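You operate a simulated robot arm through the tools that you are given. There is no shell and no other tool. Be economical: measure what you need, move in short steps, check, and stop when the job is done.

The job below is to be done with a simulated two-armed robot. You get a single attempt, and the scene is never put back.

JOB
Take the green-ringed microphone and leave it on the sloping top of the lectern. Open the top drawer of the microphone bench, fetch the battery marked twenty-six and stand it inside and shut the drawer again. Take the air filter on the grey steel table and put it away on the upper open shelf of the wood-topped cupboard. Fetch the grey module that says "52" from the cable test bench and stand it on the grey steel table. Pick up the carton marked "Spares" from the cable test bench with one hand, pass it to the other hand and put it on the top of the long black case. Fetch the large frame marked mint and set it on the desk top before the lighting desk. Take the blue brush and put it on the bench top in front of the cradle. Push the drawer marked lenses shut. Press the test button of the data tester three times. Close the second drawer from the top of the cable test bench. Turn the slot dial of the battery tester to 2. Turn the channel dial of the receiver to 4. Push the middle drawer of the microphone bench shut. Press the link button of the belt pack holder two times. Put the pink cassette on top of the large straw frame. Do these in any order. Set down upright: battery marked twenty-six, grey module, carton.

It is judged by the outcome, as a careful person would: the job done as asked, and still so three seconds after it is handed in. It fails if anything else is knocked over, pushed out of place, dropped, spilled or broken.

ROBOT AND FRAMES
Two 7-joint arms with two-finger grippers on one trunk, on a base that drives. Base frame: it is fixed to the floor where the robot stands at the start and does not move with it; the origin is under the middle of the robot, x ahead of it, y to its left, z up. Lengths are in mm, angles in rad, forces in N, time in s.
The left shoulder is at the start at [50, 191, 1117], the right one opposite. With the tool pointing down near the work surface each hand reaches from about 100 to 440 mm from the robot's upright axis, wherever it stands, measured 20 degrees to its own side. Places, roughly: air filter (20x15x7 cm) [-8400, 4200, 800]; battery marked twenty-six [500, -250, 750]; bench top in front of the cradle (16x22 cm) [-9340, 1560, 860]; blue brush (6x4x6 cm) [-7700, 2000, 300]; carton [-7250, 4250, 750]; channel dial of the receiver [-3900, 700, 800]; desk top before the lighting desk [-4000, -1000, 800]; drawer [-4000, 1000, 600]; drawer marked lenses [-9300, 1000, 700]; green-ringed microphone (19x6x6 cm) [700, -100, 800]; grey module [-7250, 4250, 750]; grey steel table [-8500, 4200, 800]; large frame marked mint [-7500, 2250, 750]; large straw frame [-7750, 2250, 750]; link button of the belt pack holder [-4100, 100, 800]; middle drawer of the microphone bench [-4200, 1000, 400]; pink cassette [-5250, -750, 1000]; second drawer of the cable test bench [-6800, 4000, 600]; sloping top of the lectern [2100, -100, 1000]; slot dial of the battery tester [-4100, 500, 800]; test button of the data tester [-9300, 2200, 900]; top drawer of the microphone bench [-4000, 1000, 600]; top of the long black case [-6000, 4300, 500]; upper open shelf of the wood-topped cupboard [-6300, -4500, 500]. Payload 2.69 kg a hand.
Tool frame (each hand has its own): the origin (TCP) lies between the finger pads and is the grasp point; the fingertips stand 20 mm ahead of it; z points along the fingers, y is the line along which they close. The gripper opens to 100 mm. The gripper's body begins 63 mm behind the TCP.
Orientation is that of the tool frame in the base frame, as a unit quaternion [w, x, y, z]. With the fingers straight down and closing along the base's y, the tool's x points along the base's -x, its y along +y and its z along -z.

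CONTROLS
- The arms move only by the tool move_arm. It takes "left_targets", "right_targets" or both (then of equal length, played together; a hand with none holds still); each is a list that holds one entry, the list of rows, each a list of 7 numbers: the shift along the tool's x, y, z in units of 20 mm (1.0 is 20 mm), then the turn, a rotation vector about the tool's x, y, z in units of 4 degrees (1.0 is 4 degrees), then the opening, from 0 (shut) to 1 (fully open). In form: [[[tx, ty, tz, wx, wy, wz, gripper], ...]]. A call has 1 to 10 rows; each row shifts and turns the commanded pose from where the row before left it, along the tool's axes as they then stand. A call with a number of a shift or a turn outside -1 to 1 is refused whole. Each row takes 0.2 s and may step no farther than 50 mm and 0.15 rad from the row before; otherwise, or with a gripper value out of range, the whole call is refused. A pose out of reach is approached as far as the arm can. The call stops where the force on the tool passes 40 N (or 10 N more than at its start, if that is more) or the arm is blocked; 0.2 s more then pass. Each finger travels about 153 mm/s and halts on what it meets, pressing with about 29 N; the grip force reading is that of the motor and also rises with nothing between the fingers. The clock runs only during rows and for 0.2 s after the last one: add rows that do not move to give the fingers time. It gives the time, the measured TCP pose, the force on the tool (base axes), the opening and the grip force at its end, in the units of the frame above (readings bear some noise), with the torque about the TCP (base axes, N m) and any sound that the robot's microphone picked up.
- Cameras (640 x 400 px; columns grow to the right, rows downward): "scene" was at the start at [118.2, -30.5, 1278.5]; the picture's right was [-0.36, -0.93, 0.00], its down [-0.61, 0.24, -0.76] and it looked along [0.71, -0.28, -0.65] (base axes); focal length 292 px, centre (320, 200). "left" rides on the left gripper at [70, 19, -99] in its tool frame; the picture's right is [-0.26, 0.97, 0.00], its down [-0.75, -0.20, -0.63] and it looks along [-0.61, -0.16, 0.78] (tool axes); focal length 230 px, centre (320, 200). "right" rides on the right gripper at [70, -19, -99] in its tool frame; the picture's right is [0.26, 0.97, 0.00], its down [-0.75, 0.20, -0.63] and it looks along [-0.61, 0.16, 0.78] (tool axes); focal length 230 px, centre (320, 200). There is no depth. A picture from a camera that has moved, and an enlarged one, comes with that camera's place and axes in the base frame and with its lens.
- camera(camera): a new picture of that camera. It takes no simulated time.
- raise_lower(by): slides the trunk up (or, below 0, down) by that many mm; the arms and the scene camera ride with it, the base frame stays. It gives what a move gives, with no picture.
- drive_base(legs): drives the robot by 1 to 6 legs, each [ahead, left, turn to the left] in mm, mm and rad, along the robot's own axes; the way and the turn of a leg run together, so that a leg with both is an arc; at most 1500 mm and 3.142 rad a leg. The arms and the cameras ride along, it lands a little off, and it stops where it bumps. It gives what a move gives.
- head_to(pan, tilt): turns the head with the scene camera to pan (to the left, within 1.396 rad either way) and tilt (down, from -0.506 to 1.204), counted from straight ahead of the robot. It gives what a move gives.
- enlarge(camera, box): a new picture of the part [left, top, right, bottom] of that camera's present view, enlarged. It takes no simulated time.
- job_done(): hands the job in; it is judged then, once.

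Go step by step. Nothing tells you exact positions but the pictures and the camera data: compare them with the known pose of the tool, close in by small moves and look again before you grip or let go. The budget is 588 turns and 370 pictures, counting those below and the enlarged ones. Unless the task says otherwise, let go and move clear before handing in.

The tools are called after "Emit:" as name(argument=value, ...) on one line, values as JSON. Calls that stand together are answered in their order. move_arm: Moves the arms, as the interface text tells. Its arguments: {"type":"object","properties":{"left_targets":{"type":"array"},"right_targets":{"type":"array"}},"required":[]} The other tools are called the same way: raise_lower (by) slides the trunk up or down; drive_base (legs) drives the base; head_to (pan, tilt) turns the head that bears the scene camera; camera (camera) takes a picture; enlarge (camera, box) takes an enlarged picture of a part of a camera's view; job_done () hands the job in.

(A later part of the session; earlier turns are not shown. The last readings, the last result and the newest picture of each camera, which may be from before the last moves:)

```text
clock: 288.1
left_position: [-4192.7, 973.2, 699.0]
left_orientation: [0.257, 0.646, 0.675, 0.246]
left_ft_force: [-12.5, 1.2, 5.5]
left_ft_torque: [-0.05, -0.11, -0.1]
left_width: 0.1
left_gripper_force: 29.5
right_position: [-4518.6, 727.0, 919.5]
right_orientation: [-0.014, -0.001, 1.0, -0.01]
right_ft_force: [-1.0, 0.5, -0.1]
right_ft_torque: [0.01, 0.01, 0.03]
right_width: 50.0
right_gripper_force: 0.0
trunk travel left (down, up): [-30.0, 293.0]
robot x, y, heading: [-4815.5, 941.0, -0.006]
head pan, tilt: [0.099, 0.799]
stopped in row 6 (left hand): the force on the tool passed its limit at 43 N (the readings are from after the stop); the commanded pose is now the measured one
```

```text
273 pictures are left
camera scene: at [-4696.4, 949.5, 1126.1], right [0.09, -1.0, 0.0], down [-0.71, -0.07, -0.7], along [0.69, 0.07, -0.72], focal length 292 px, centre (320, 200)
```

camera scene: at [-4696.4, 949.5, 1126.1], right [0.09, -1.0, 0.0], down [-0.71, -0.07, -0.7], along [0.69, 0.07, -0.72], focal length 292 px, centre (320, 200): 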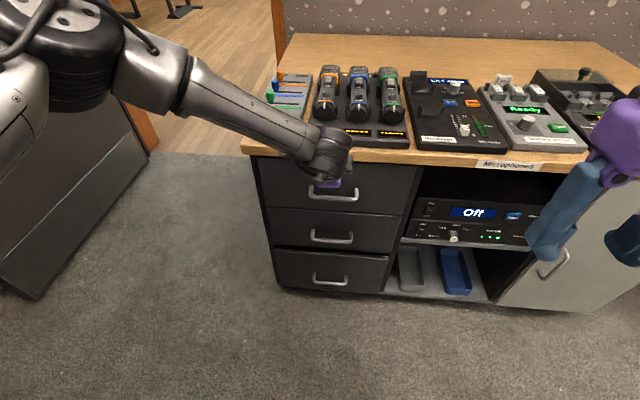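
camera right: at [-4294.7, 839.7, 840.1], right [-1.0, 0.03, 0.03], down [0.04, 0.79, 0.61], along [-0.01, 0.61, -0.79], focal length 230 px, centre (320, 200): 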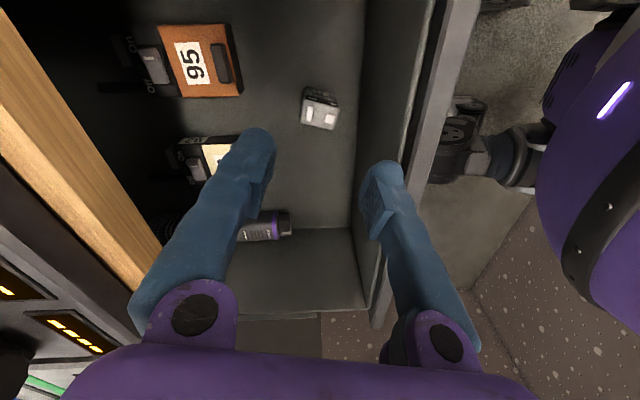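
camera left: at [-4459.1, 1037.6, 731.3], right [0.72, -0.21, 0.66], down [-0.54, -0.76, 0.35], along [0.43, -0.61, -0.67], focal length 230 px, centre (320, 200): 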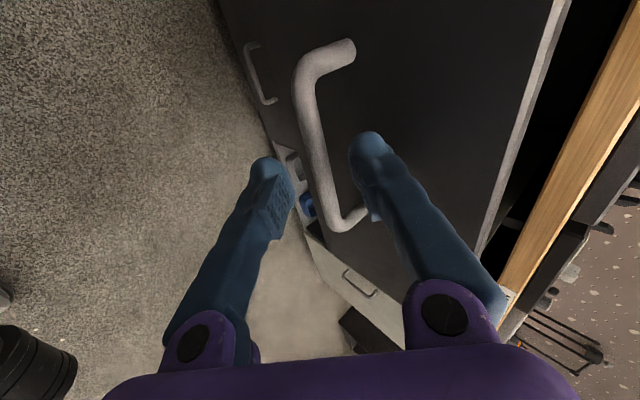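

Both drawers are shut. Restore the left hand to neutral (away from the bench).

Emit:
move_arm(left_targets=[[[0, -0.73, -0.67, 0, 0, 0, 0], [0, -0.73, -0.67, 0, 0, 0, 0], [0, -0.73, -0.67, 0, 0, 0, 0], [0, -0.73, -0.67, 0, 0, 0, 0], [0, -0.73, -0.67, 0, 0, 0, 0], [0, 0.67, -0.73, 0, 0, -1, 0], [0, 0.67, -0.73, 0, 0, -1, 0], [0, 0.67, -0.73, 0, 0, -1, 0], [0, 0, 0, 0, 0, -1, 0], [0, 0, 0, 0, 0, -1, 0]]])

Emit:
move_arm(left_targets=[[[0, 0, 0, 0, 0, -1, 0], [0, 0, 0, 0, 0, -1, 0], [0, 0, 0, 0, 0, -1, 0], [0, 0, 0, 0, 0, -1, 0], [0, 0, 0, 0, 0, -1, 0], [0, 0, 0, 0, 0, -1, 0], [0, 0, 0, 0, 0, -1, 0], [0, 0, 0, 0, 0, -1, 0], [0, 0, 0, 0, 0, -1, 0], [0, 0, 0, 0, 0, -1, 0]]])

Emit:
move_arm(left_targets=[[[0, 0, 0, 0, 0, -1, 0], [0, 0, 0, 0, 0, -1, 0], [0, 0, 0, 0, 0, -1, 0], [0, 0, 0, 0, 0, -1, 0], [0, 0, 0, 0, 0, -1, 0], [0, 0, 0, 0, 0, -1, 0], [0, 0, 0, 0, 0, -1, 0], [0, 0, 0, 0, 0, -0.3, 0], [0, 0, 0, 0, 0, 0, 0], [0, 0, 0, 0, 0, 0, 0]]])

Emit:
raise_lower(by=180)

Emit:
move_arm(left_targets=[[[0, 0, 0, 0, 1, 0, 0], [0, 0, 0, 0, 1, 0, 0], [0, 0, 0, 0, 1, 0, 0], [0, 0, 0, 0, 1, 0, 0], [0, 0, 0, 0, 1, 0, 0], [0, 0, 0, 0, 1, 0, 0], [0, 0, 0, 0, 1, 0, 0], [0, 0, 0, 0, 1, 0, 0], [0, 0, 0, 0, 1, 0, 0], [0, 0, 0, 0, 1, 0, 0]]])

```text
clock: 290.3
left_position: [-4288.1, 974.9, 761.3]
left_orientation: [0.295, 0.519, 0.778, 0.198]
left_ft_force: [-0.4, 0.8, -0.4]
left_ft_torque: [0.03, 0.01, 0.02]
left_width: 0.2
left_gripper_force: 28.7
right_position: [-4517.6, 724.6, 918.9]
right_orientation: [-0.015, -0.001, 1.0, -0.011]
right_ft_force: [-0.3, 0.4, -0.9]
right_ft_torque: [-0.02, 0.0, -0.02]
right_width: 49.9
right_gripper_force: 0.0
trunk travel left (down, up): [-30.0, 293.0]
robot x, y, heading: [-4814.7, 943.7, -0.003]
head pan, tilt: [0.099, 0.799]
```

```text
clock: 292.5
left_position: [-4287.8, 975.7, 759.8]
left_orientation: [0.346, 0.221, 0.908, 0.086]
left_ft_force: [-0.6, 0.6, -0.5]
left_ft_torque: [0.0, -0.01, 0.0]
left_width: 0.0
left_gripper_force: 29.0
right_position: [-4518.1, 726.6, 918.5]
right_orientation: [-0.015, 0.0, 1.0, -0.01]
right_ft_force: [-0.3, -0.4, 0.0]
right_ft_torque: [-0.01, 0.02, 0.0]
right_width: 49.7
right_gripper_force: 0.0
trunk travel left (down, up): [-30.0, 293.0]
robot x, y, heading: [-4814.2, 941.2, 0.003]
head pan, tilt: [0.099, 0.799]
```

```text
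clock: 294.7
left_position: [-4287.4, 976.5, 760.5]
left_orientation: [0.356, -0.015, 0.934, -0.004]
left_ft_force: [0.1, -0.1, -0.3]
left_ft_torque: [0.0, 0.03, 0.01]
left_width: 0.0
left_gripper_force: 28.6
right_position: [-4517.2, 726.3, 918.3]
right_orientation: [-0.015, 0.001, 1.0, -0.01]
right_ft_force: [-0.5, -0.2, -0.3]
right_ft_torque: [0.03, -0.03, -0.01]
right_width: 49.8
right_gripper_force: 0.1
trunk travel left (down, up): [-30.0, 293.0]
robot x, y, heading: [-4815.7, 940.9, -0.007]
head pan, tilt: [0.099, 0.799]
```

```text
clock: 296.7
left_position: [-4288.1, 976.2, 941.5]
left_orientation: [0.356, -0.014, 0.934, -0.003]
left_ft_force: [0.2, -0.2, 0.5]
left_ft_torque: [0.01, -0.01, -0.02]
left_width: 0.3
left_gripper_force: 29.0
right_position: [-4517.0, 726.1, 1098.2]
right_orientation: [-0.014, 0.0, 1.0, -0.01]
right_ft_force: [-0.3, -0.2, 0.5]
right_ft_torque: [0.01, 0.02, -0.02]
right_width: 49.9
right_gripper_force: 0.0
trunk travel left (down, up): [-210.0, 113.0]
robot x, y, heading: [-4812.6, 941.0, -0.009]
head pan, tilt: [0.099, 0.799]
```

```text
clock: 298.9
left_position: [-4288.1, 975.7, 939.2]
left_orientation: [0.013, -0.012, 1.0, -0.009]
left_ft_force: [-0.4, 0.9, -0.5]
left_ft_torque: [-0.02, -0.04, -0.05]
left_width: 0.0
left_gripper_force: 29.0
right_position: [-4517.6, 726.6, 1099.0]
right_orientation: [-0.015, 0.001, 1.0, -0.011]
right_ft_force: [-0.4, -0.2, 0.6]
right_ft_torque: [0.03, 0.03, 0.0]
right_width: 49.9
right_gripper_force: 0.0
trunk travel left (down, up): [-210.0, 113.0]
robot x, y, heading: [-4815.7, 940.8, -0.009]
head pan, tilt: [0.099, 0.799]
```

Now move along to y≈400 and closer to the bench for the dials and button.

Emit:
drive_base(legs=[[0, -540, 0], [270, 0, 0.009]])

Emit:
head_to(pan=0.1, tilt=0.8)

Emit:
camera(camera="scene")

```text
clock: 305.7
left_position: [-4020.8, 428.5, 939.7]
left_orientation: [0.015, -0.012, 1.0, -0.008]
left_ft_force: [-0.6, 0.6, -0.2]
left_ft_torque: [0.0, 0.01, -0.02]
left_width: 0.0
left_gripper_force: 29.6
right_position: [-4251.3, 179.5, 1099.2]
right_orientation: [-0.015, -0.001, 1.0, -0.01]
right_ft_force: [0.5, -0.2, 0.3]
right_ft_torque: [0.02, -0.01, -0.02]
right_width: 50.0
right_gripper_force: 0.2
trunk travel left (down, up): [-210.0, 113.0]
robot x, y, heading: [-4548.8, 393.6, -0.006]
head pan, tilt: [0.099, 0.799]
```

```text
clock: 306.3
left_position: [-4022.7, 428.4, 940.0]
left_orientation: [0.015, -0.013, 1.0, -0.009]
left_ft_force: [-0.2, -0.6, 0.4]
left_ft_torque: [0.0, 0.02, 0.01]
left_width: 0.0
left_gripper_force: 29.0
right_position: [-4251.9, 179.2, 1098.8]
right_orientation: [-0.015, -0.002, 1.0, -0.011]
right_ft_force: [-0.1, -0.3, -0.2]
right_ft_torque: [0.0, 0.0, -0.02]
right_width: 49.9
right_gripper_force: 0.2
trunk travel left (down, up): [-210.0, 113.0]
robot x, y, heading: [-4549.6, 395.9, -0.005]
head pan, tilt: [0.099, 0.799]
```

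```text
272 pictures are left
camera scene: at [-4429.4, 402.2, 1305.9], right [0.09, -1.0, 0.0], down [-0.71, -0.07, -0.7], along [0.69, 0.07, -0.72], focal length 292 px, centre (320, 200)
```

scene: 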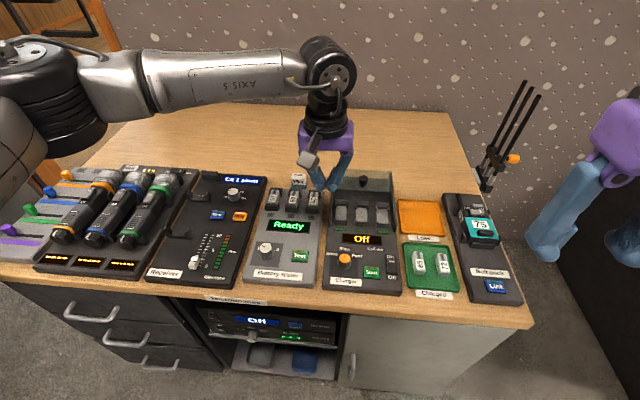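

Emit:
enlarge(camera="scene", box=[140, 160, 300, 290])

Emit:
enlarge(camera="scene", box=[210, 200, 310, 290])

Emit:
enlarge(camera="scene", box=[430, 180, 550, 310])

```text
3.08 times, centred on (220, 225) of scene
camera zoom: at [-4429.4, 402.2, 1305.9], right [0.09, -1.0, 0.0], down [-0.71, -0.07, -0.7], along [0.69, 0.07, -0.72], focal length 899 px, centre (628, 123)
```

zoom: 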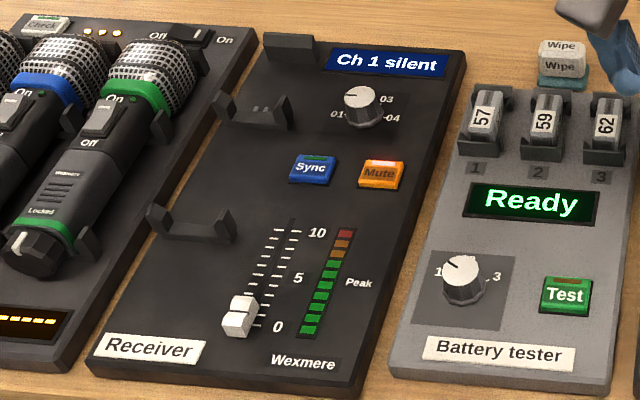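

```text
4.44 times, centred on (260, 245) of scene
camera zoom: at [-4429.4, 402.2, 1305.9], right [0.09, -1.0, 0.0], down [-0.71, -0.07, -0.7], along [0.69, 0.07, -0.72], focal length 1298 px, centre (587, 0)
```

zoom: 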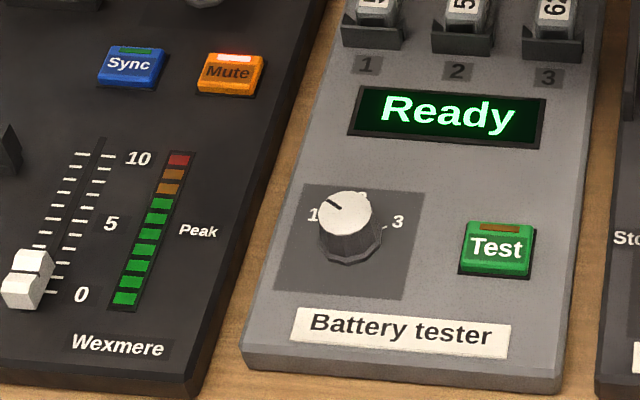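

```text
3.08 times, centred on (490, 245) of scene
camera zoom: at [-4429.4, 402.2, 1305.9], right [0.09, -1.0, 0.0], down [-0.71, -0.07, -0.7], along [0.69, 0.07, -0.72], focal length 899 px, centre (-203, 62)
```

zoom: 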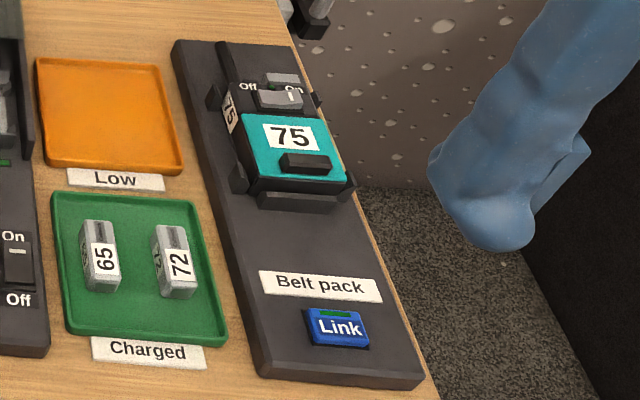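

Dial positions: tester knob ≈(-4088, 548, 800), receiver knob ≈(-3934, 666, 800), Link button ≈(-4126, 93, 790). The left hand goes above the tester knob first.

Emit:
move_arm(left_targets=[[[0.55, 1, 0, 0, 0, 0, 0.5], [0.55, 1, 0, 0, 0, 0, 0.5], [0.55, 1, 0, 0, 0, 0, 0.5], [0.55, 1, 0.5, 0, 0, 0, 0.5], [0.55, 1, 0.9, 0, 0, 0, 0.5], [0.55, 1, 0.9, 0, 0, 0, 0.5]]])

Emit:
camera(camera="left")

Emit:
camera(camera="scene")

```text
clock: 307.7
left_position: [-4088.8, 545.6, 891.4]
left_orientation: [0.015, -0.014, 1.0, -0.007]
left_ft_force: [0.2, 0.3, 0.8]
left_ft_torque: [0.01, 0.01, 0.0]
left_width: 50.0
left_gripper_force: 0.1
right_position: [-4250.8, 181.0, 1099.1]
right_orientation: [-0.015, -0.001, 1.0, -0.01]
right_ft_force: [-0.5, -0.2, -0.3]
right_ft_torque: [-0.02, 0.01, -0.02]
right_width: 50.1
right_gripper_force: 0.0
trunk travel left (down, up): [-210.0, 113.0]
robot x, y, heading: [-4549.8, 396.6, -0.004]
head pan, tilt: [0.099, 0.799]
```

```text
268 pictures are left
camera left: at [-4162.6, 566.0, 986.6], right [0.23, 0.97, -0.01], down [0.73, -0.17, 0.66], along [0.64, -0.16, -0.75], focal length 230 px, centre (320, 200)
```

left: 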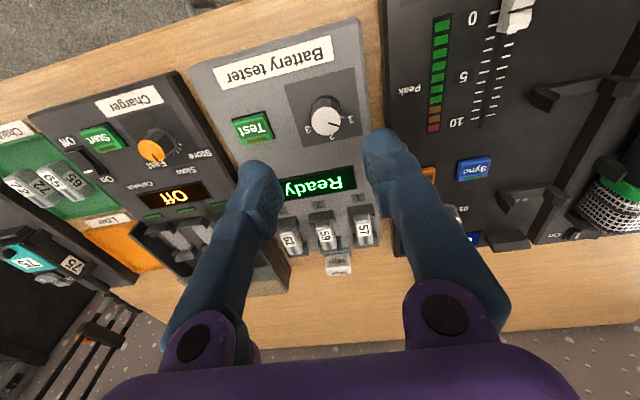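

```text
267 pictures are left
camera scene: at [-4429.4, 402.7, 1306.0], right [0.09, -1.0, 0.0], down [-0.71, -0.07, -0.7], along [0.69, 0.07, -0.72], focal length 292 px, centre (320, 200)
```

scene: 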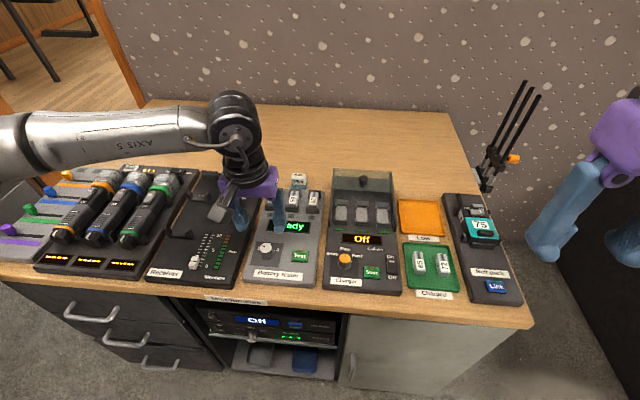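

Emit:
enlarge(camera="left", box=[270, 70, 390, 170])

```text
4.00 times, centred on (330, 120) of left
camera zoom: at [-4162.6, 566.0, 986.6], right [0.23, 0.97, -0.01], down [0.73, -0.17, 0.66], along [0.64, -0.16, -0.75], focal length 920 px, centre (280, 520)
```

zoom: 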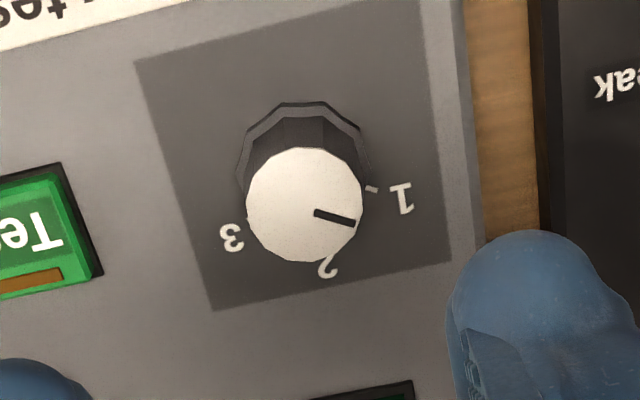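

Marks are about 59° apart; I need +60° clockwise. Descend over the knob.

Emit:
move_arm(left_targets=[[[-0.1, 0.2, 0.9, 0, 0, 0, 0.5], [0, 0, 0.9, 0, 0, 0, 0.5], [0, 0, 0.9, 0, 0, 0, 0.5], [0, 0, 0.9, 0, 0, 0, 0.5], [0, 0, 0.5, 0, 0, 0, 0.5]]])

Emit:
camera(camera="left")

Emit:
enlarge(camera="scene", box=[200, 180, 320, 290])

```text
clock: 308.9
left_position: [-4084.7, 549.4, 808.1]
left_orientation: [0.014, -0.012, 1.0, -0.008]
left_ft_force: [0.0, 0.5, -0.4]
left_ft_torque: [0.02, 0.0, 0.02]
left_width: 50.2
left_gripper_force: 0.0
right_position: [-4250.8, 179.1, 1098.2]
right_orientation: [-0.014, 0.0, 1.0, -0.011]
right_ft_force: [-0.2, 0.3, -0.2]
right_ft_torque: [-0.02, 0.05, 0.02]
right_width: 49.9
right_gripper_force: 0.1
trunk travel left (down, up): [-210.0, 113.0]
robot x, y, heading: [-4548.2, 396.4, -0.004]
head pan, tilt: [0.099, 0.799]
```

```text
265 pictures are left
camera left: at [-4158.1, 568.6, 903.1], right [0.23, 0.97, -0.01], down [0.74, -0.17, 0.66], along [0.64, -0.16, -0.76], focal length 230 px, centre (320, 200)
```

left: 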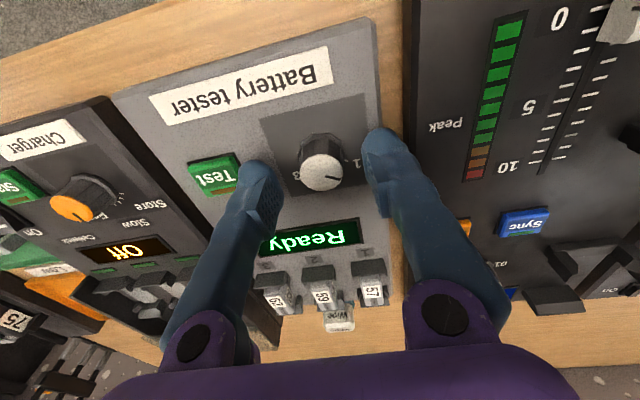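

```text
3.64 times, centred on (260, 235) of scene
camera zoom: at [-4429.3, 402.3, 1306.0], right [0.09, -1.0, 0.0], down [-0.71, -0.07, -0.7], along [0.69, 0.07, -0.72], focal length 1062 px, centre (538, 73)
```

zoom: 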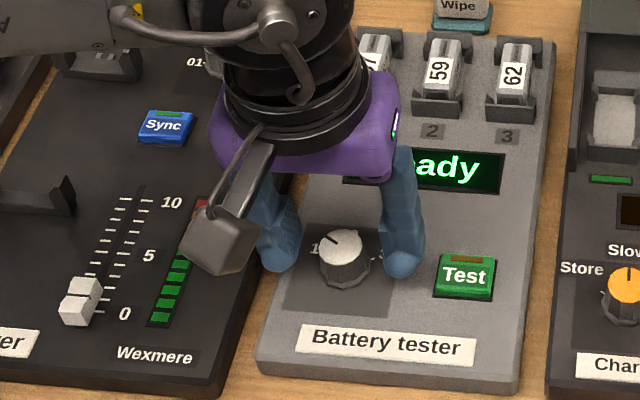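

Aligned. Lower a little and close on the knob.

Emit:
move_arm(left_targets=[[[0.1, 0, 0.4, 0, 0, 0, 0.5], [0, 0, 0, 0, 0, 0, 0.2], [0, 0, 0, 0, 0, 0, 0.2], [0, 0, 0, 0, 0, 0, 0.2]]])

Emit:
camera(camera="left")

```text
clock: 309.9
left_position: [-4085.5, 550.0, 799.7]
left_orientation: [0.014, -0.013, 1.0, -0.007]
left_ft_force: [0.4, 7.5, -1.4]
left_ft_torque: [0.19, -0.05, 0.04]
left_width: 25.5
left_gripper_force: 44.8
right_position: [-4250.5, 180.7, 1098.9]
right_orientation: [-0.015, -0.001, 1.0, -0.011]
right_ft_force: [0.3, 0.3, 0.6]
right_ft_torque: [0.0, -0.01, -0.03]
right_width: 50.0
right_gripper_force: 0.1
trunk travel left (down, up): [-210.0, 113.0]
robot x, y, heading: [-4550.9, 394.6, -0.008]
head pan, tilt: [0.099, 0.799]
```

```text
263 pictures are left
camera left: at [-4160.1, 569.4, 894.7], right [0.23, 0.97, -0.01], down [0.74, -0.17, 0.66], along [0.64, -0.16, -0.76], focal length 230 px, centre (320, 200)
```

left: 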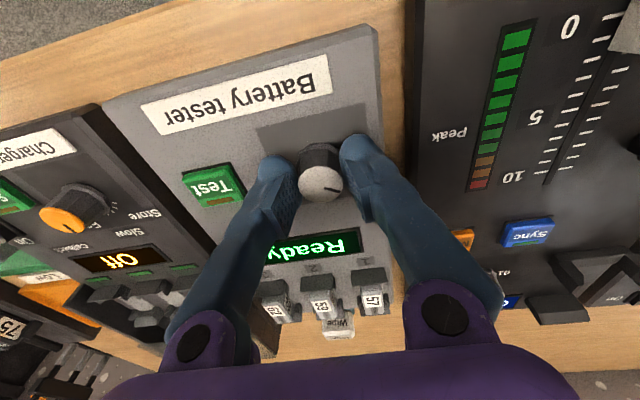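

Gripped (25.5 mm). Rotate 60° clockwise.

Emit:
move_arm(left_targets=[[[0, 0, 0, 0, 0, 1, 0.2], [0, 0, 0, 0, 0, 1, 0.2], [0, 0, 0, 0, 0, 1, 0.2], [0, 0, 0, 0, 0, 1, 0.2], [0, 0, 0, 0, 0, 1, 0.2], [0, 0, 0, 0, 0, 1, 0.2], [0, 0, 0, 0, 0, 1, 0.2], [0, 0, 0, 0, 0, 1, 0.2]]])

Emit:
enlarge(camera="left", box=[240, 100, 400, 240])

```text
clock: 311.7
left_position: [-4085.1, 550.3, 800.1]
left_orientation: [0.016, 0.264, 0.964, -0.003]
left_ft_force: [2.2, 15.0, -11.5]
left_ft_torque: [0.11, -0.04, 0.03]
left_width: 24.9
left_gripper_force: 45.2
right_position: [-4250.6, 180.0, 1099.3]
right_orientation: [-0.016, -0.001, 1.0, -0.012]
right_ft_force: [0.0, -0.4, 0.5]
right_ft_torque: [0.0, 0.01, 0.0]
right_width: 49.9
right_gripper_force: 0.1
trunk travel left (down, up): [-210.0, 113.0]
robot x, y, heading: [-4550.7, 392.3, -0.004]
head pan, tilt: [0.099, 0.799]
```

```text
2.86 times, centred on (320, 170) of left
camera zoom: at [-4140.2, 604.8, 894.9], right [0.71, 0.7, 0.01], down [0.53, -0.54, 0.65], along [0.46, -0.46, -0.76], focal length 657 px, centre (320, 286)
```

zoom: 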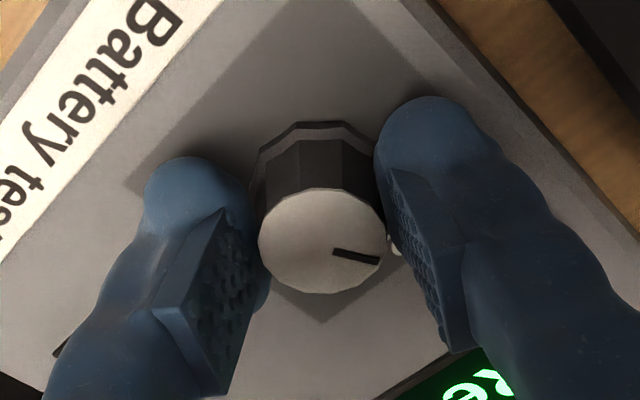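

The knob follows. Continue 28° more, then release and check.

Emit:
move_arm(left_targets=[[[0, 0, 0, 0, 0, 1, 0.2], [0, 0, 0, 0, 0, 1, 0.2], [0, 0, 0, 0, 0, 1, 0.2], [0, 0, 0, 0, 0, 1, 0.2], [0, 0, 0, 0, 0, 1, 0.2], [0, 0, 0, 0, 0, 1, 0.2], [0, 0, 0, 0, 0, 1, 0.2]]])

Emit:
enlarge(camera="scene", box=[200, 180, 320, 290])

```text
clock: 313.3
left_position: [-4085.5, 550.6, 800.1]
left_orientation: [0.017, 0.489, 0.872, 0.001]
left_ft_force: [1.8, 21.3, -13.3]
left_ft_torque: [-0.13, -0.15, 0.07]
left_width: 25.0
left_gripper_force: 44.9
right_position: [-4249.1, 182.1, 1098.6]
right_orientation: [-0.015, -0.001, 1.0, -0.011]
right_ft_force: [-0.6, -0.5, 0.7]
right_ft_torque: [0.01, 0.04, -0.01]
right_width: 49.6
right_gripper_force: 0.0
trunk travel left (down, up): [-210.0, 113.0]
robot x, y, heading: [-4547.7, 392.4, -0.005]
head pan, tilt: [0.099, 0.799]
```

```text
3.64 times, centred on (260, 235) of scene
camera zoom: at [-4428.2, 404.4, 1305.8], right [0.09, -1.0, 0.0], down [-0.71, -0.07, -0.7], along [0.69, 0.06, -0.72], focal length 1062 px, centre (538, 73)
```

zoom: 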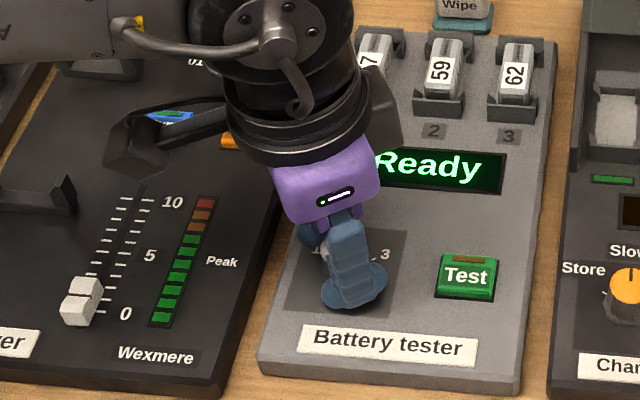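

Emit:
move_arm(left_targets=[[[0, 0, 0, 0, 0, 0, 0.5], [0, 0, 0, 0, 0, 0, 0.5], [0, 0, -0.8, 0, 0, 0, 0.5], [0, 0, -1, 0, 0, 0, 0.5], [0, 0, -1, 0, 0, 0, 0.5], [0, 0, -1, 0, 0, 0, 0.5], [0, 0, -1, 0, 0, 0, 0.5]]])

Emit:
camera(camera="left")

Emit:
enlarge(camera="scene", box=[200, 180, 320, 290])

```text
clock: 314.9
left_position: [-4089.5, 547.2, 896.6]
left_orientation: [0.017, 0.489, 0.872, 0.001]
left_ft_force: [-0.4, -0.6, -0.2]
left_ft_torque: [-0.02, 0.0, 0.0]
left_width: 49.9
left_gripper_force: 0.0
right_position: [-4252.5, 178.6, 1098.8]
right_orientation: [-0.015, -0.001, 1.0, -0.01]
right_ft_force: [-0.1, -0.3, 0.7]
right_ft_torque: [-0.06, 0.01, 0.01]
right_width: 50.1
right_gripper_force: 0.1
trunk travel left (down, up): [-210.0, 113.0]
robot x, y, heading: [-4550.9, 391.8, -0.008]
head pan, tilt: [0.099, 0.799]
```

```text
260 pictures are left
camera left: at [-4113.3, 620.2, 993.1], right [0.96, 0.28, 0.03], down [0.2, -0.73, 0.65], along [0.2, -0.62, -0.76], focal length 230 px, centre (320, 200)
```

left: 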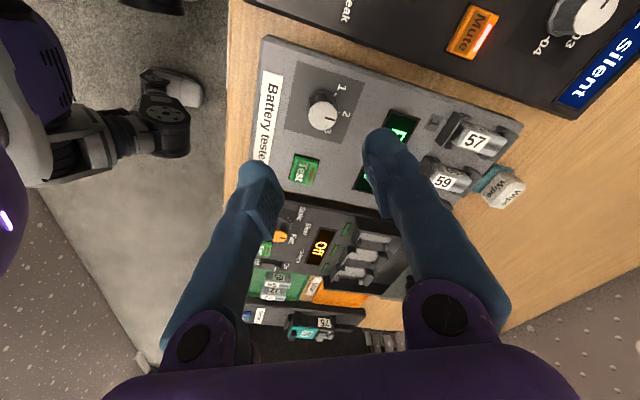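

```text
3.64 times, centred on (260, 235) of scene
camera zoom: at [-4429.5, 402.1, 1305.9], right [0.09, -1.0, 0.0], down [-0.71, -0.07, -0.7], along [0.69, 0.07, -0.72], focal length 1062 px, centre (538, 73)
```

zoom: 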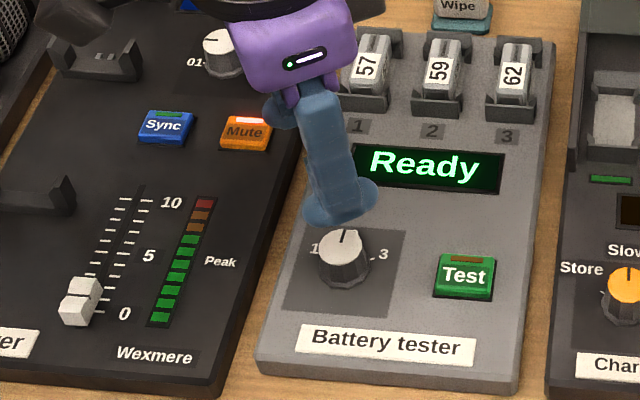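

Emit:
enlarge(camera="left", box=[270, 60, 390, 160])

Emit:
enlarge(camera="left", box=[500, 0, 640, 100])

```text
4.00 times, centred on (330, 110) of left
camera zoom: at [-4113.3, 620.2, 993.1], right [0.96, 0.28, 0.03], down [0.2, -0.73, 0.65], along [0.2, -0.62, -0.76], focal length 920 px, centre (280, 560)
```

zoom: 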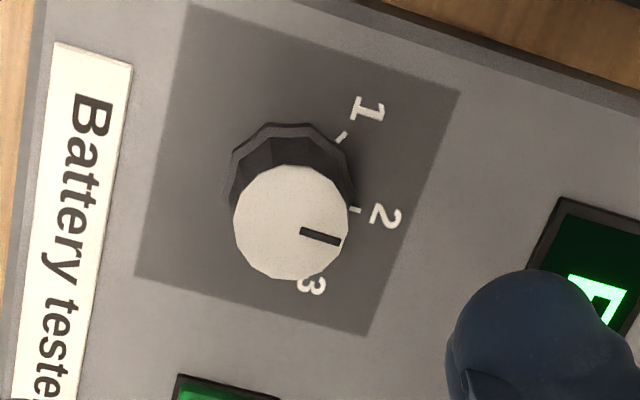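

```text
4.00 times, centred on (570, 50) of left
camera zoom: at [-4113.3, 620.2, 993.1], right [0.96, 0.28, 0.03], down [0.2, -0.73, 0.65], along [0.2, -0.62, -0.76], focal length 920 px, centre (-680, 800)
```

zoom: 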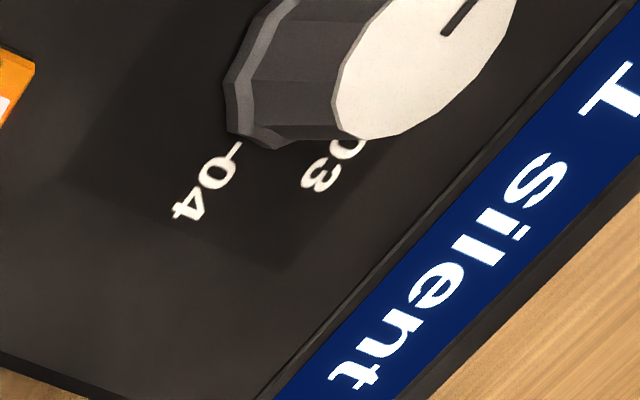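

Tester dial reads 2. Now counter-rotate the left wrist to about -60° for the receiver dial.

Emit:
move_arm(left_targets=[[[0, 0, -0.2, 0, 0, -1, 0.5], [0, 0, -0.2, 0, 0, -1, 0.5], [0, 0, -0.2, 0, 0, -1, 0.5], [0, 0, 0, 0, 0, -1, 0.5], [0, 0, 0, 0, 0, -1, 0.5], [0, 0, 0, 0, 0, -1, 0.5], [0, 0, 0, 0, 0, -1, 0.5], [0, 0, 0, 0, 0, -1, 0.5], [0, 0, 0, 0, 0, -1, 0.5], [0, 0, 0, 0, 0, -1, 0.5]]])

Emit:
move_arm(left_targets=[[[0, 0, 0, 0, 0, -1, 0.5], [0, 0, 0, 0, 0, -1, 0.5], [0, 0, 0, 0, 0, -1, 0.5], [0, 0, 0, 0, 0, -1, 0.5], [0, 0, 0, 0, 0, -1, 0.5], [-1, 0.9, 0, 0, 0, 0, 0.5], [-1, 0.9, 0, 0, 0, 0, 0.5], [-1, 0.9, 0, 0, 0, 0, 0.5], [-1, 0.9, 0, 0, 0, 0, 0.5], [-1, 0.9, 0, 0, 0, 0, 0.5]]])

Emit:
camera(camera="left")

```text
clock: 317.1
left_position: [-4090.1, 550.3, 908.1]
left_orientation: [0.017, 0.161, 0.987, -0.005]
left_ft_force: [-0.5, 0.5, 0.4]
left_ft_torque: [-0.01, 0.0, 0.04]
left_width: 50.3
left_gripper_force: 0.0
right_position: [-4252.0, 178.9, 1098.6]
right_orientation: [-0.014, -0.001, 1.0, -0.01]
right_ft_force: [-1.0, 0.5, -0.4]
right_ft_torque: [0.01, 0.0, 0.01]
right_width: 50.2
right_gripper_force: 0.0
trunk travel left (down, up): [-210.0, 113.0]
robot x, y, heading: [-4547.8, 397.3, -0.005]
head pan, tilt: [0.099, 0.799]
```

```text
clock: 319.3
left_position: [-3991.8, 643.1, 910.8]
left_orientation: [0.016, -0.013, 1.0, -0.009]
left_ft_force: [-0.7, -0.4, -1.4]
left_ft_torque: [0.0, -0.02, -0.02]
left_width: 50.1
left_gripper_force: 0.0
right_position: [-4251.5, 179.0, 1099.6]
right_orientation: [-0.014, -0.001, 1.0, -0.01]
right_ft_force: [-0.3, 0.1, -0.8]
right_ft_torque: [0.0, 0.01, 0.02]
right_width: 50.1
right_gripper_force: 0.0
trunk travel left (down, up): [-210.0, 113.0]
robot x, y, heading: [-4547.7, 397.7, -0.004]
head pan, tilt: [0.099, 0.799]
```

```text
256 pictures are left
camera left: at [-4064.8, 662.6, 1006.8], right [0.23, 0.97, -0.01], down [0.74, -0.17, 0.66], along [0.64, -0.16, -0.75], focal length 230 px, centre (320, 200)
```

left: 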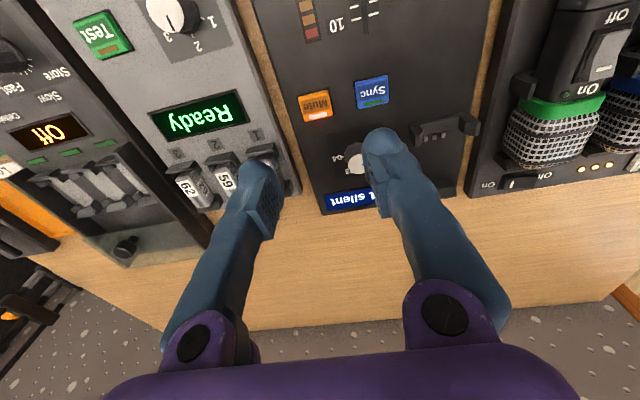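

Emit:
move_arm(left_targets=[[[0.6, 0.6, 0, 0, 0, 0, 0.6], [0.6, 0.6, 0, 0, 0, 0, 0.6]]])

Emit:
enlarge(camera="left", box=[260, 80, 400, 190])

```text
clock: 319.9
left_position: [-4017.7, 666.8, 910.4]
left_orientation: [0.015, -0.011, 1.0, -0.009]
left_ft_force: [-0.4, -0.1, -0.9]
left_ft_torque: [0.0, -0.02, 0.0]
left_width: 60.2
left_gripper_force: 0.1
right_position: [-4251.8, 180.0, 1099.2]
right_orientation: [-0.015, -0.001, 1.0, -0.011]
right_ft_force: [0.0, 0.6, -0.5]
right_ft_torque: [0.04, -0.01, 0.01]
right_width: 50.0
right_gripper_force: 0.2
trunk travel left (down, up): [-210.0, 113.0]
robot x, y, heading: [-4548.5, 391.5, -0.006]
head pan, tilt: [0.099, 0.799]
```

```text
3.64 times, centred on (330, 135) of left
camera zoom: at [-4091.6, 686.0, 1005.6], right [0.23, 0.97, -0.01], down [0.74, -0.17, 0.66], along [0.64, -0.16, -0.75], focal length 837 px, centre (284, 436)
```

zoom: 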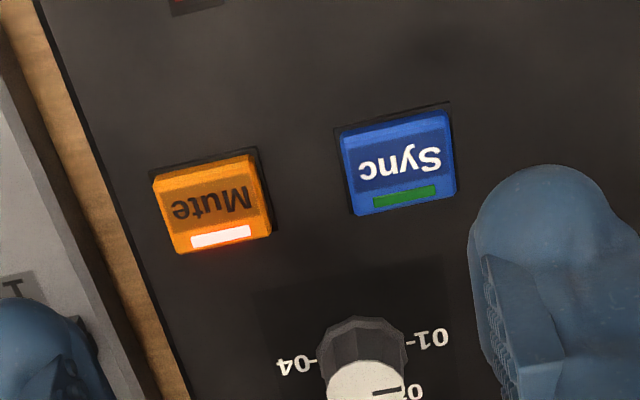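

01 and 04 are 180° apart (60° steps). I'll pre-rotate about -110° above the knob so one sweep covers it.

Emit:
move_arm(left_targets=[[[-0.83, 0, 0, 0, 0, 0, 0.5], [-0.83, 0, 0, 0, 0, 0, 0.5], [-0.83, 0, 0, 0, 0, 0, 0.5], [-0.83, 0, 0, 0, 0, 0, 0.5], [-0.83, 0, 0, 0, 0, 0, 0.5], [0, 0, 0, 0, 0, -1, 0.5], [0, 0, 0, 0, 0, -1, 0.5], [0, 0, 0, 0, 0, -1, 0.5], [0, 0, 0, 0, 0, -1, 0.5], [0, 0, 0, 0, 0, -1, 0.5]]])

Emit:
move_arm(left_targets=[[[0, 0, 0, 0, 0, -1, 0.5], [0, 0, 0, 0, 0, -1, 0.5], [0, 0, 0, 0, 0, -1, 0.5], [0, 0, 0, 0, 0, -1, 0.5], [0, 0, 0, 0, 0, -1, 0.5], [0, 0, 0, 0, 0, -1, 0.5], [0, 0, 0, 0, 0, -1, 0.5], [0, 0, 0, 0, 0, -1, 0.5], [0, 0, 0, 0, 0, -1, 0.5], [0, 0, 0, 0, 0, -1, 0.5]]])

Emit:
move_arm(left_targets=[[[0, 0, 0, 0, 0, -1, 0.5], [0, 0, 0, 0, 0, -1, 0.5], [0, 0, 0, 0, 0, -1, 0.5], [0, 0, 0, 0, 0, -1, 0.5], [0, 0, 0, 0, 0, -1, 0.5], [0, 0, 0, 0, 0, -1, 0.5], [0, 0, 0, 0, 0, -1, 0.5], [0, 0, 0, 0, 0, -1, 0.5], [0, 0, 0, 0, 0, -1, 0.5], [0, 0, 0, 0, 0, -1, 0.5]]])

Emit:
camera(camera="left")

```text
clock: 322.1
left_position: [-3933.6, 667.5, 910.8]
left_orientation: [0.013, -0.186, 0.982, -0.011]
left_ft_force: [-0.1, 0.1, 0.1]
left_ft_torque: [0.02, 0.02, -0.02]
left_width: 49.9
left_gripper_force: 0.0
right_position: [-4251.8, 179.2, 1100.4]
right_orientation: [-0.015, -0.001, 1.0, -0.011]
right_ft_force: [0.2, -0.2, 0.3]
right_ft_torque: [0.05, 0.01, 0.02]
right_width: 49.7
right_gripper_force: 0.0
trunk travel left (down, up): [-210.0, 113.0]
robot x, y, heading: [-4547.2, 392.8, -0.004]
head pan, tilt: [0.099, 0.799]
```

```text
clock: 324.3
left_position: [-3931.9, 668.9, 911.1]
left_orientation: [0.009, -0.512, 0.859, -0.016]
left_ft_force: [-0.5, -0.1, -0.3]
left_ft_torque: [-0.02, 0.01, -0.01]
left_width: 50.2
left_gripper_force: 0.1
right_position: [-4251.8, 179.1, 1099.5]
right_orientation: [-0.015, -0.001, 1.0, -0.011]
right_ft_force: [0.6, -0.2, -0.4]
right_ft_torque: [-0.05, -0.01, -0.01]
right_width: 49.7
right_gripper_force: 0.1
trunk travel left (down, up): [-210.0, 113.0]
robot x, y, heading: [-4550.6, 395.2, -0.004]
head pan, tilt: [0.099, 0.799]
```

```text
clock: 326.5
left_position: [-3934.3, 668.9, 911.5]
left_orientation: [-0.004, 0.775, -0.632, 0.017]
left_ft_force: [-1.0, -0.1, -0.1]
left_ft_torque: [0.0, 0.0, -0.01]
left_width: 50.0
left_gripper_force: 0.1
right_position: [-4252.3, 179.9, 1099.4]
right_orientation: [-0.015, -0.001, 1.0, -0.012]
right_ft_force: [0.0, -0.2, 0.7]
right_ft_torque: [-0.01, -0.05, -0.01]
right_width: 50.3
right_gripper_force: 0.1
trunk travel left (down, up): [-210.0, 113.0]
robot x, y, heading: [-4553.3, 396.0, -0.005]
head pan, tilt: [0.099, 0.799]
```

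```text
254 pictures are left
camera left: at [-3941.8, 599.3, 1010.3], right [-1.0, 0.06, -0.03], down [0.03, 0.79, 0.62], along [0.06, 0.62, -0.79], focal length 230 px, centre (320, 200)
```

left: 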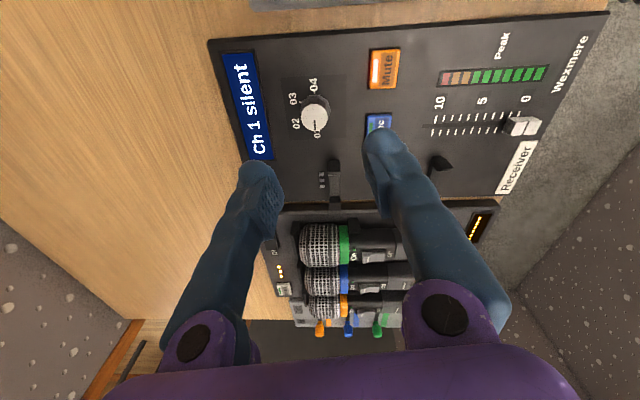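

Descend over the receiver knob and grip.

Emit:
move_arm(left_targets=[[[0, -0.15, 0.95, 0, 0, 0, 0.5], [0, 0, 0.95, 0, 0, 0, 0.5], [0, 0, 0.95, 0, 0, 0, 0.5], [0, 0, 0.95, 0, 0, 0, 0.5], [0, 0, 0.9, 0, 0, 0, 0.5], [0, 0, 0.6, 0, 0, 0, 0.5], [0, 0, 0, 0, 0, 0, 0.2], [0, 0, 0, 0, 0, 0, 0.2], [0, 0, 0, 0, 0, 0, 0.2]]])

Emit:
camera(camera="left")

```text
clock: 328.5
left_position: [-3926.4, 667.2, 804.5]
left_orientation: [-0.004, 0.774, -0.633, 0.018]
left_ft_force: [10.8, 1.4, -0.3]
left_ft_torque: [-0.11, -0.18, 0.02]
left_width: 27.7
left_gripper_force: 5.5
right_position: [-4251.8, 180.4, 1098.4]
right_orientation: [-0.015, -0.001, 1.0, -0.01]
right_ft_force: [-0.3, -0.2, -0.4]
right_ft_torque: [-0.02, -0.02, 0.0]
right_width: 50.0
right_gripper_force: 0.1
trunk travel left (down, up): [-210.0, 113.0]
robot x, y, heading: [-4548.5, 391.7, 0.001]
head pan, tilt: [0.099, 0.799]
```

```text
253 pictures are left
camera left: at [-3934.4, 599.0, 904.2], right [-1.0, 0.06, -0.03], down [0.03, 0.79, 0.62], along [0.06, 0.62, -0.79], focal length 230 px, centre (320, 200)
```

left: 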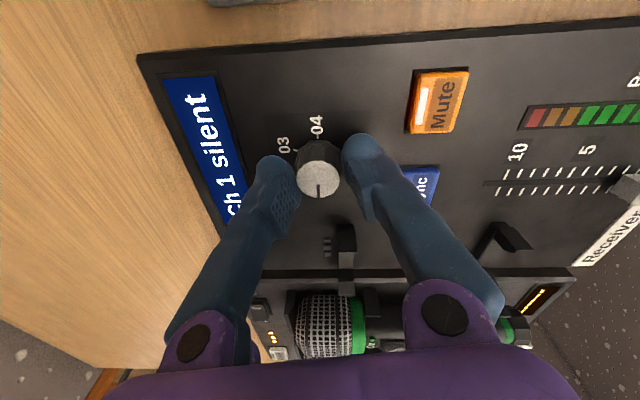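

Slightly off-centre; correct and start turning.

Emit:
move_arm(left_targets=[[[0, 0.2, 0.15, 0, 0, 0, 0.2], [0, 0, 0, 0, 0, 0, 0.2], [0, 0, 0, 0, 0, 1, 0.2], [0, 0, 0, 0, 0, 1, 0.2], [0, 0, 0, 0, 0, 1, 0.2], [0, 0, 0, 0, 0, 1, 0.2], [0, 0, 0, 0, 0, 1, 0.2], [0, 0, 0, 0, 0, 1, 0.2], [0, 0, 0, 0, 0, 1, 0.2], [0, 0, 0, 0, 0, 1, 0.2]]])

Emit:
camera(camera="left")

```text
clock: 330.7
left_position: [-3930.9, 664.3, 800.8]
left_orientation: [0.007, -0.568, 0.823, -0.016]
left_ft_force: [17.7, -5.4, -1.0]
left_ft_torque: [-0.19, -0.13, -0.15]
left_width: 32.4
left_gripper_force: 8.8
right_position: [-4249.8, 178.3, 1098.1]
right_orientation: [-0.016, -0.001, 1.0, -0.01]
right_ft_force: [-0.7, 0.4, 0.2]
right_ft_torque: [-0.03, -0.03, 0.03]
right_width: 50.1
right_gripper_force: 0.1
trunk travel left (down, up): [-210.0, 113.0]
robot x, y, heading: [-4548.0, 393.5, -0.008]
head pan, tilt: [0.099, 0.799]
```

```text
252 pictures are left
camera left: at [-3976.5, 609.0, 899.0], right [-0.81, 0.58, -0.04], down [0.43, 0.64, 0.63], along [0.39, 0.5, -0.78], focal length 230 px, centre (320, 200)
```

left: 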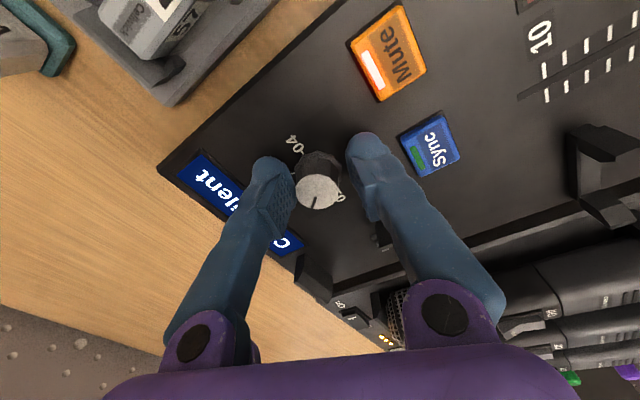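

The knob sits off-centre towards one finger; shift the hand by 6 mm and re-close.

Emit:
move_arm(left_targets=[[[0, 0, 0, 0, 0, 0, 0.5], [0, -0.35, 0, 0, 0, 0, 0.5], [0, 0, 0, 0, 0, 0, 0.1], [0, 0, 0, 0, 0, 0, 0.1], [0, 0, 0, 0, 0, 0, 0.1]]])

Emit:
enlarge(camera="left", box=[240, 100, 400, 240])

```text
clock: 331.9
left_position: [-3925.9, 664.6, 801.4]
left_orientation: [0.006, -0.571, 0.821, -0.014]
left_ft_force: [-13.2, 2.1, -5.7]
left_ft_torque: [0.15, 0.23, 0.03]
left_width: 25.1
left_gripper_force: 44.6
right_position: [-4252.2, 179.4, 1098.6]
right_orientation: [-0.016, -0.001, 1.0, -0.01]
right_ft_force: [-1.2, 0.2, -0.6]
right_ft_torque: [0.0, -0.03, 0.0]
right_width: 49.9
right_gripper_force: 0.1
trunk travel left (down, up): [-210.0, 113.0]
robot x, y, heading: [-4547.4, 394.1, -0.01]
head pan, tilt: [0.099, 0.799]
```

```text
2.86 times, centred on (320, 170) of left
camera zoom: at [-3972.0, 609.0, 899.5], right [-0.81, 0.58, -0.03], down [0.43, 0.64, 0.63], along [0.39, 0.5, -0.77], focal length 657 px, centre (320, 286)
```

zoom: 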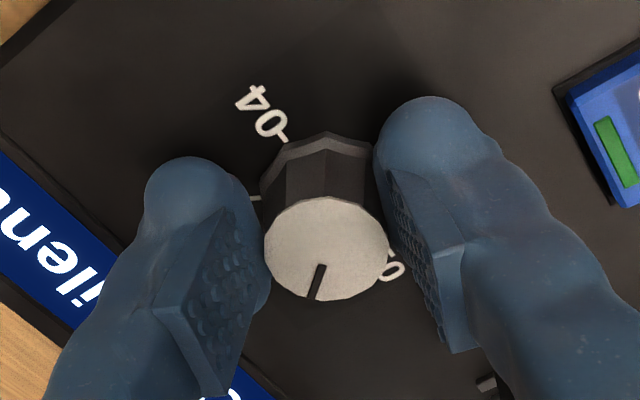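

Now firmly gripped; the pointer is about 39° from +x and must reach -90°. Turn ~128° clockwise.

Emit:
move_arm(left_targets=[[[0, 0, 0, 0, 0, 1, 0.1], [0, 0, 0, 0, 0, 1, 0.1], [0, 0, 0, 0, 0, 1, 0.1], [0, 0, 0, 0, 0, 1, 0.1], [0, 0, 0, 0, 0, 1, 0.1], [0, 0, 0, 0, 0, 1, 0.1], [0, 0, 0, 0, 0, 1, 0.1], [0, 0, 0, 0, 0, 1, 0.1], [0, 0, 0, 0, 0, 1, 0.1], [0, 0, 0, 0, 0, 1, 0.1]]])

Emit:
move_arm(left_targets=[[[0, 0, 0, 0, 0, 1, 0.1], [0, 0, 0, 0, 0, 1, 0.1], [0, 0, 0, 0, 0, 1, 0.1], [0, 0, 0, 0, 0, 1, 0.1], [0, 0, 0, 0, 0, 1, 0.1], [0, 0, 0, 0, 0, 1, 0.1], [0, 0, 0, 0, 0, 1, 0.1], [0, 0, 0, 0, 0, 1, 0.1], [0, 0, 0, 0, 0, 1, 0.1], [0, 0, 0, 0, 0, 1, 0.1]]])

Emit:
enlarge(camera="left", box=[220, 80, 420, 260])

Emit:
enlarge(camera="scene", box=[160, 140, 300, 260])

```text
clock: 334.1
left_position: [-3928.2, 668.0, 802.5]
left_orientation: [0.01, -0.254, 0.967, -0.007]
left_ft_force: [-31.7, 18.4, -3.9]
left_ft_torque: [0.45, 0.01, 0.16]
left_width: 25.1
left_gripper_force: 45.1
right_position: [-4254.1, 181.0, 1100.3]
right_orientation: [-0.014, -0.001, 1.0, -0.01]
right_ft_force: [-0.3, -0.3, 0.4]
right_ft_torque: [0.01, 0.03, 0.0]
right_width: 50.1
right_gripper_force: 0.1
trunk travel left (down, up): [-210.0, 113.0]
robot x, y, heading: [-4550.6, 393.2, -0.003]
head pan, tilt: [0.099, 0.799]
```

```text
clock: 336.3
left_position: [-3926.9, 670.3, 801.9]
left_orientation: [0.012, 0.09, 0.996, -0.005]
left_ft_force: [-17.5, 30.0, -6.4]
left_ft_torque: [0.33, 0.55, 0.11]
left_width: 24.4
left_gripper_force: 45.1
right_position: [-4252.9, 182.5, 1099.2]
right_orientation: [-0.016, -0.001, 1.0, -0.011]
right_ft_force: [-1.0, -0.5, 0.9]
right_ft_torque: [0.0, 0.0, -0.02]
right_width: 50.0
right_gripper_force: 0.0
trunk travel left (down, up): [-210.0, 113.0]
robot x, y, heading: [-4548.0, 391.0, -0.004]
head pan, tilt: [0.099, 0.799]
```

```text
2.22 times, centred on (320, 170) of left
camera zoom: at [-3995.2, 703.3, 897.8], right [0.43, 0.9, 0.0], down [0.69, -0.32, 0.65], along [0.59, -0.28, -0.76], focal length 511 px, centre (320, 267)
```

zoom: 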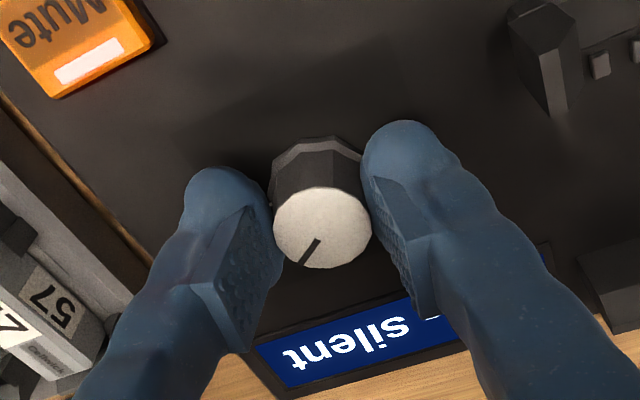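

```text
3.33 times, centred on (230, 200) of scene
camera zoom: at [-4430.2, 405.1, 1306.0], right [0.09, -1.0, 0.0], down [-0.71, -0.07, -0.7], along [0.69, 0.06, -0.72], focal length 973 px, centre (620, 200)
```

zoom: 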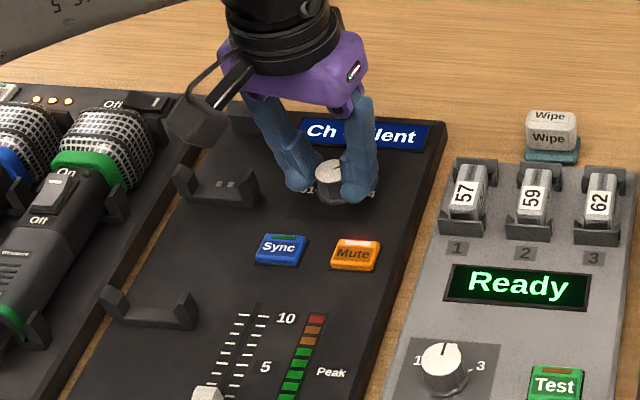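

Emit:
move_arm(left_targets=[[[0.1, 0.2, 0, 0, 0, 1, 0.1], [0, 0, 0, 0, 0, 1, 0.1], [0, 0, 0, 0, 0, 1, 0.1], [0, 0, 0, 0, 0, 1, 0.1], [0, 0, 0, 0, 0, 1, 0.1], [0, 0, 0, 0, 0, 1, 0.1], [0, 0, 0, 0, 0, 1, 0.1], [0, 0, 0, 0, 0, 1, 0.1]]])

Emit:
enlarge(camera="left", box=[220, 80, 420, 260])

```text
clock: 338.1
left_position: [-3926.8, 670.3, 802.1]
left_orientation: [0.015, 0.16, 0.987, -0.006]
left_ft_force: [-11.4, 21.2, -3.9]
left_ft_torque: [0.32, 0.38, -0.01]
left_width: 24.0
left_gripper_force: 45.3
left hand out of reach, approached as far as the arm can: row 3, 4, 5, 6, 7, 8
right_position: [-4251.6, 179.9, 1099.0]
right_orientation: [-0.014, -0.001, 1.0, -0.011]
right_ft_force: [-0.9, -0.8, -0.7]
right_ft_torque: [0.0, -0.02, 0.0]
right_width: 50.0
right_gripper_force: 0.1
trunk travel left (down, up): [-210.0, 113.0]
robot x, y, heading: [-4548.2, 393.8, -0.008]
head pan, tilt: [0.099, 0.799]
```

```text
2.22 times, centred on (320, 170) of left
camera zoom: at [-3990.4, 713.0, 897.4], right [0.55, 0.83, 0.0], down [0.63, -0.42, 0.66], along [0.55, -0.36, -0.76], focal length 511 px, centre (320, 267)
```

zoom: 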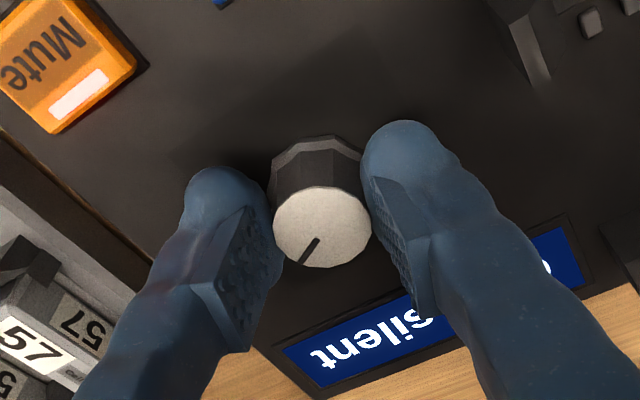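

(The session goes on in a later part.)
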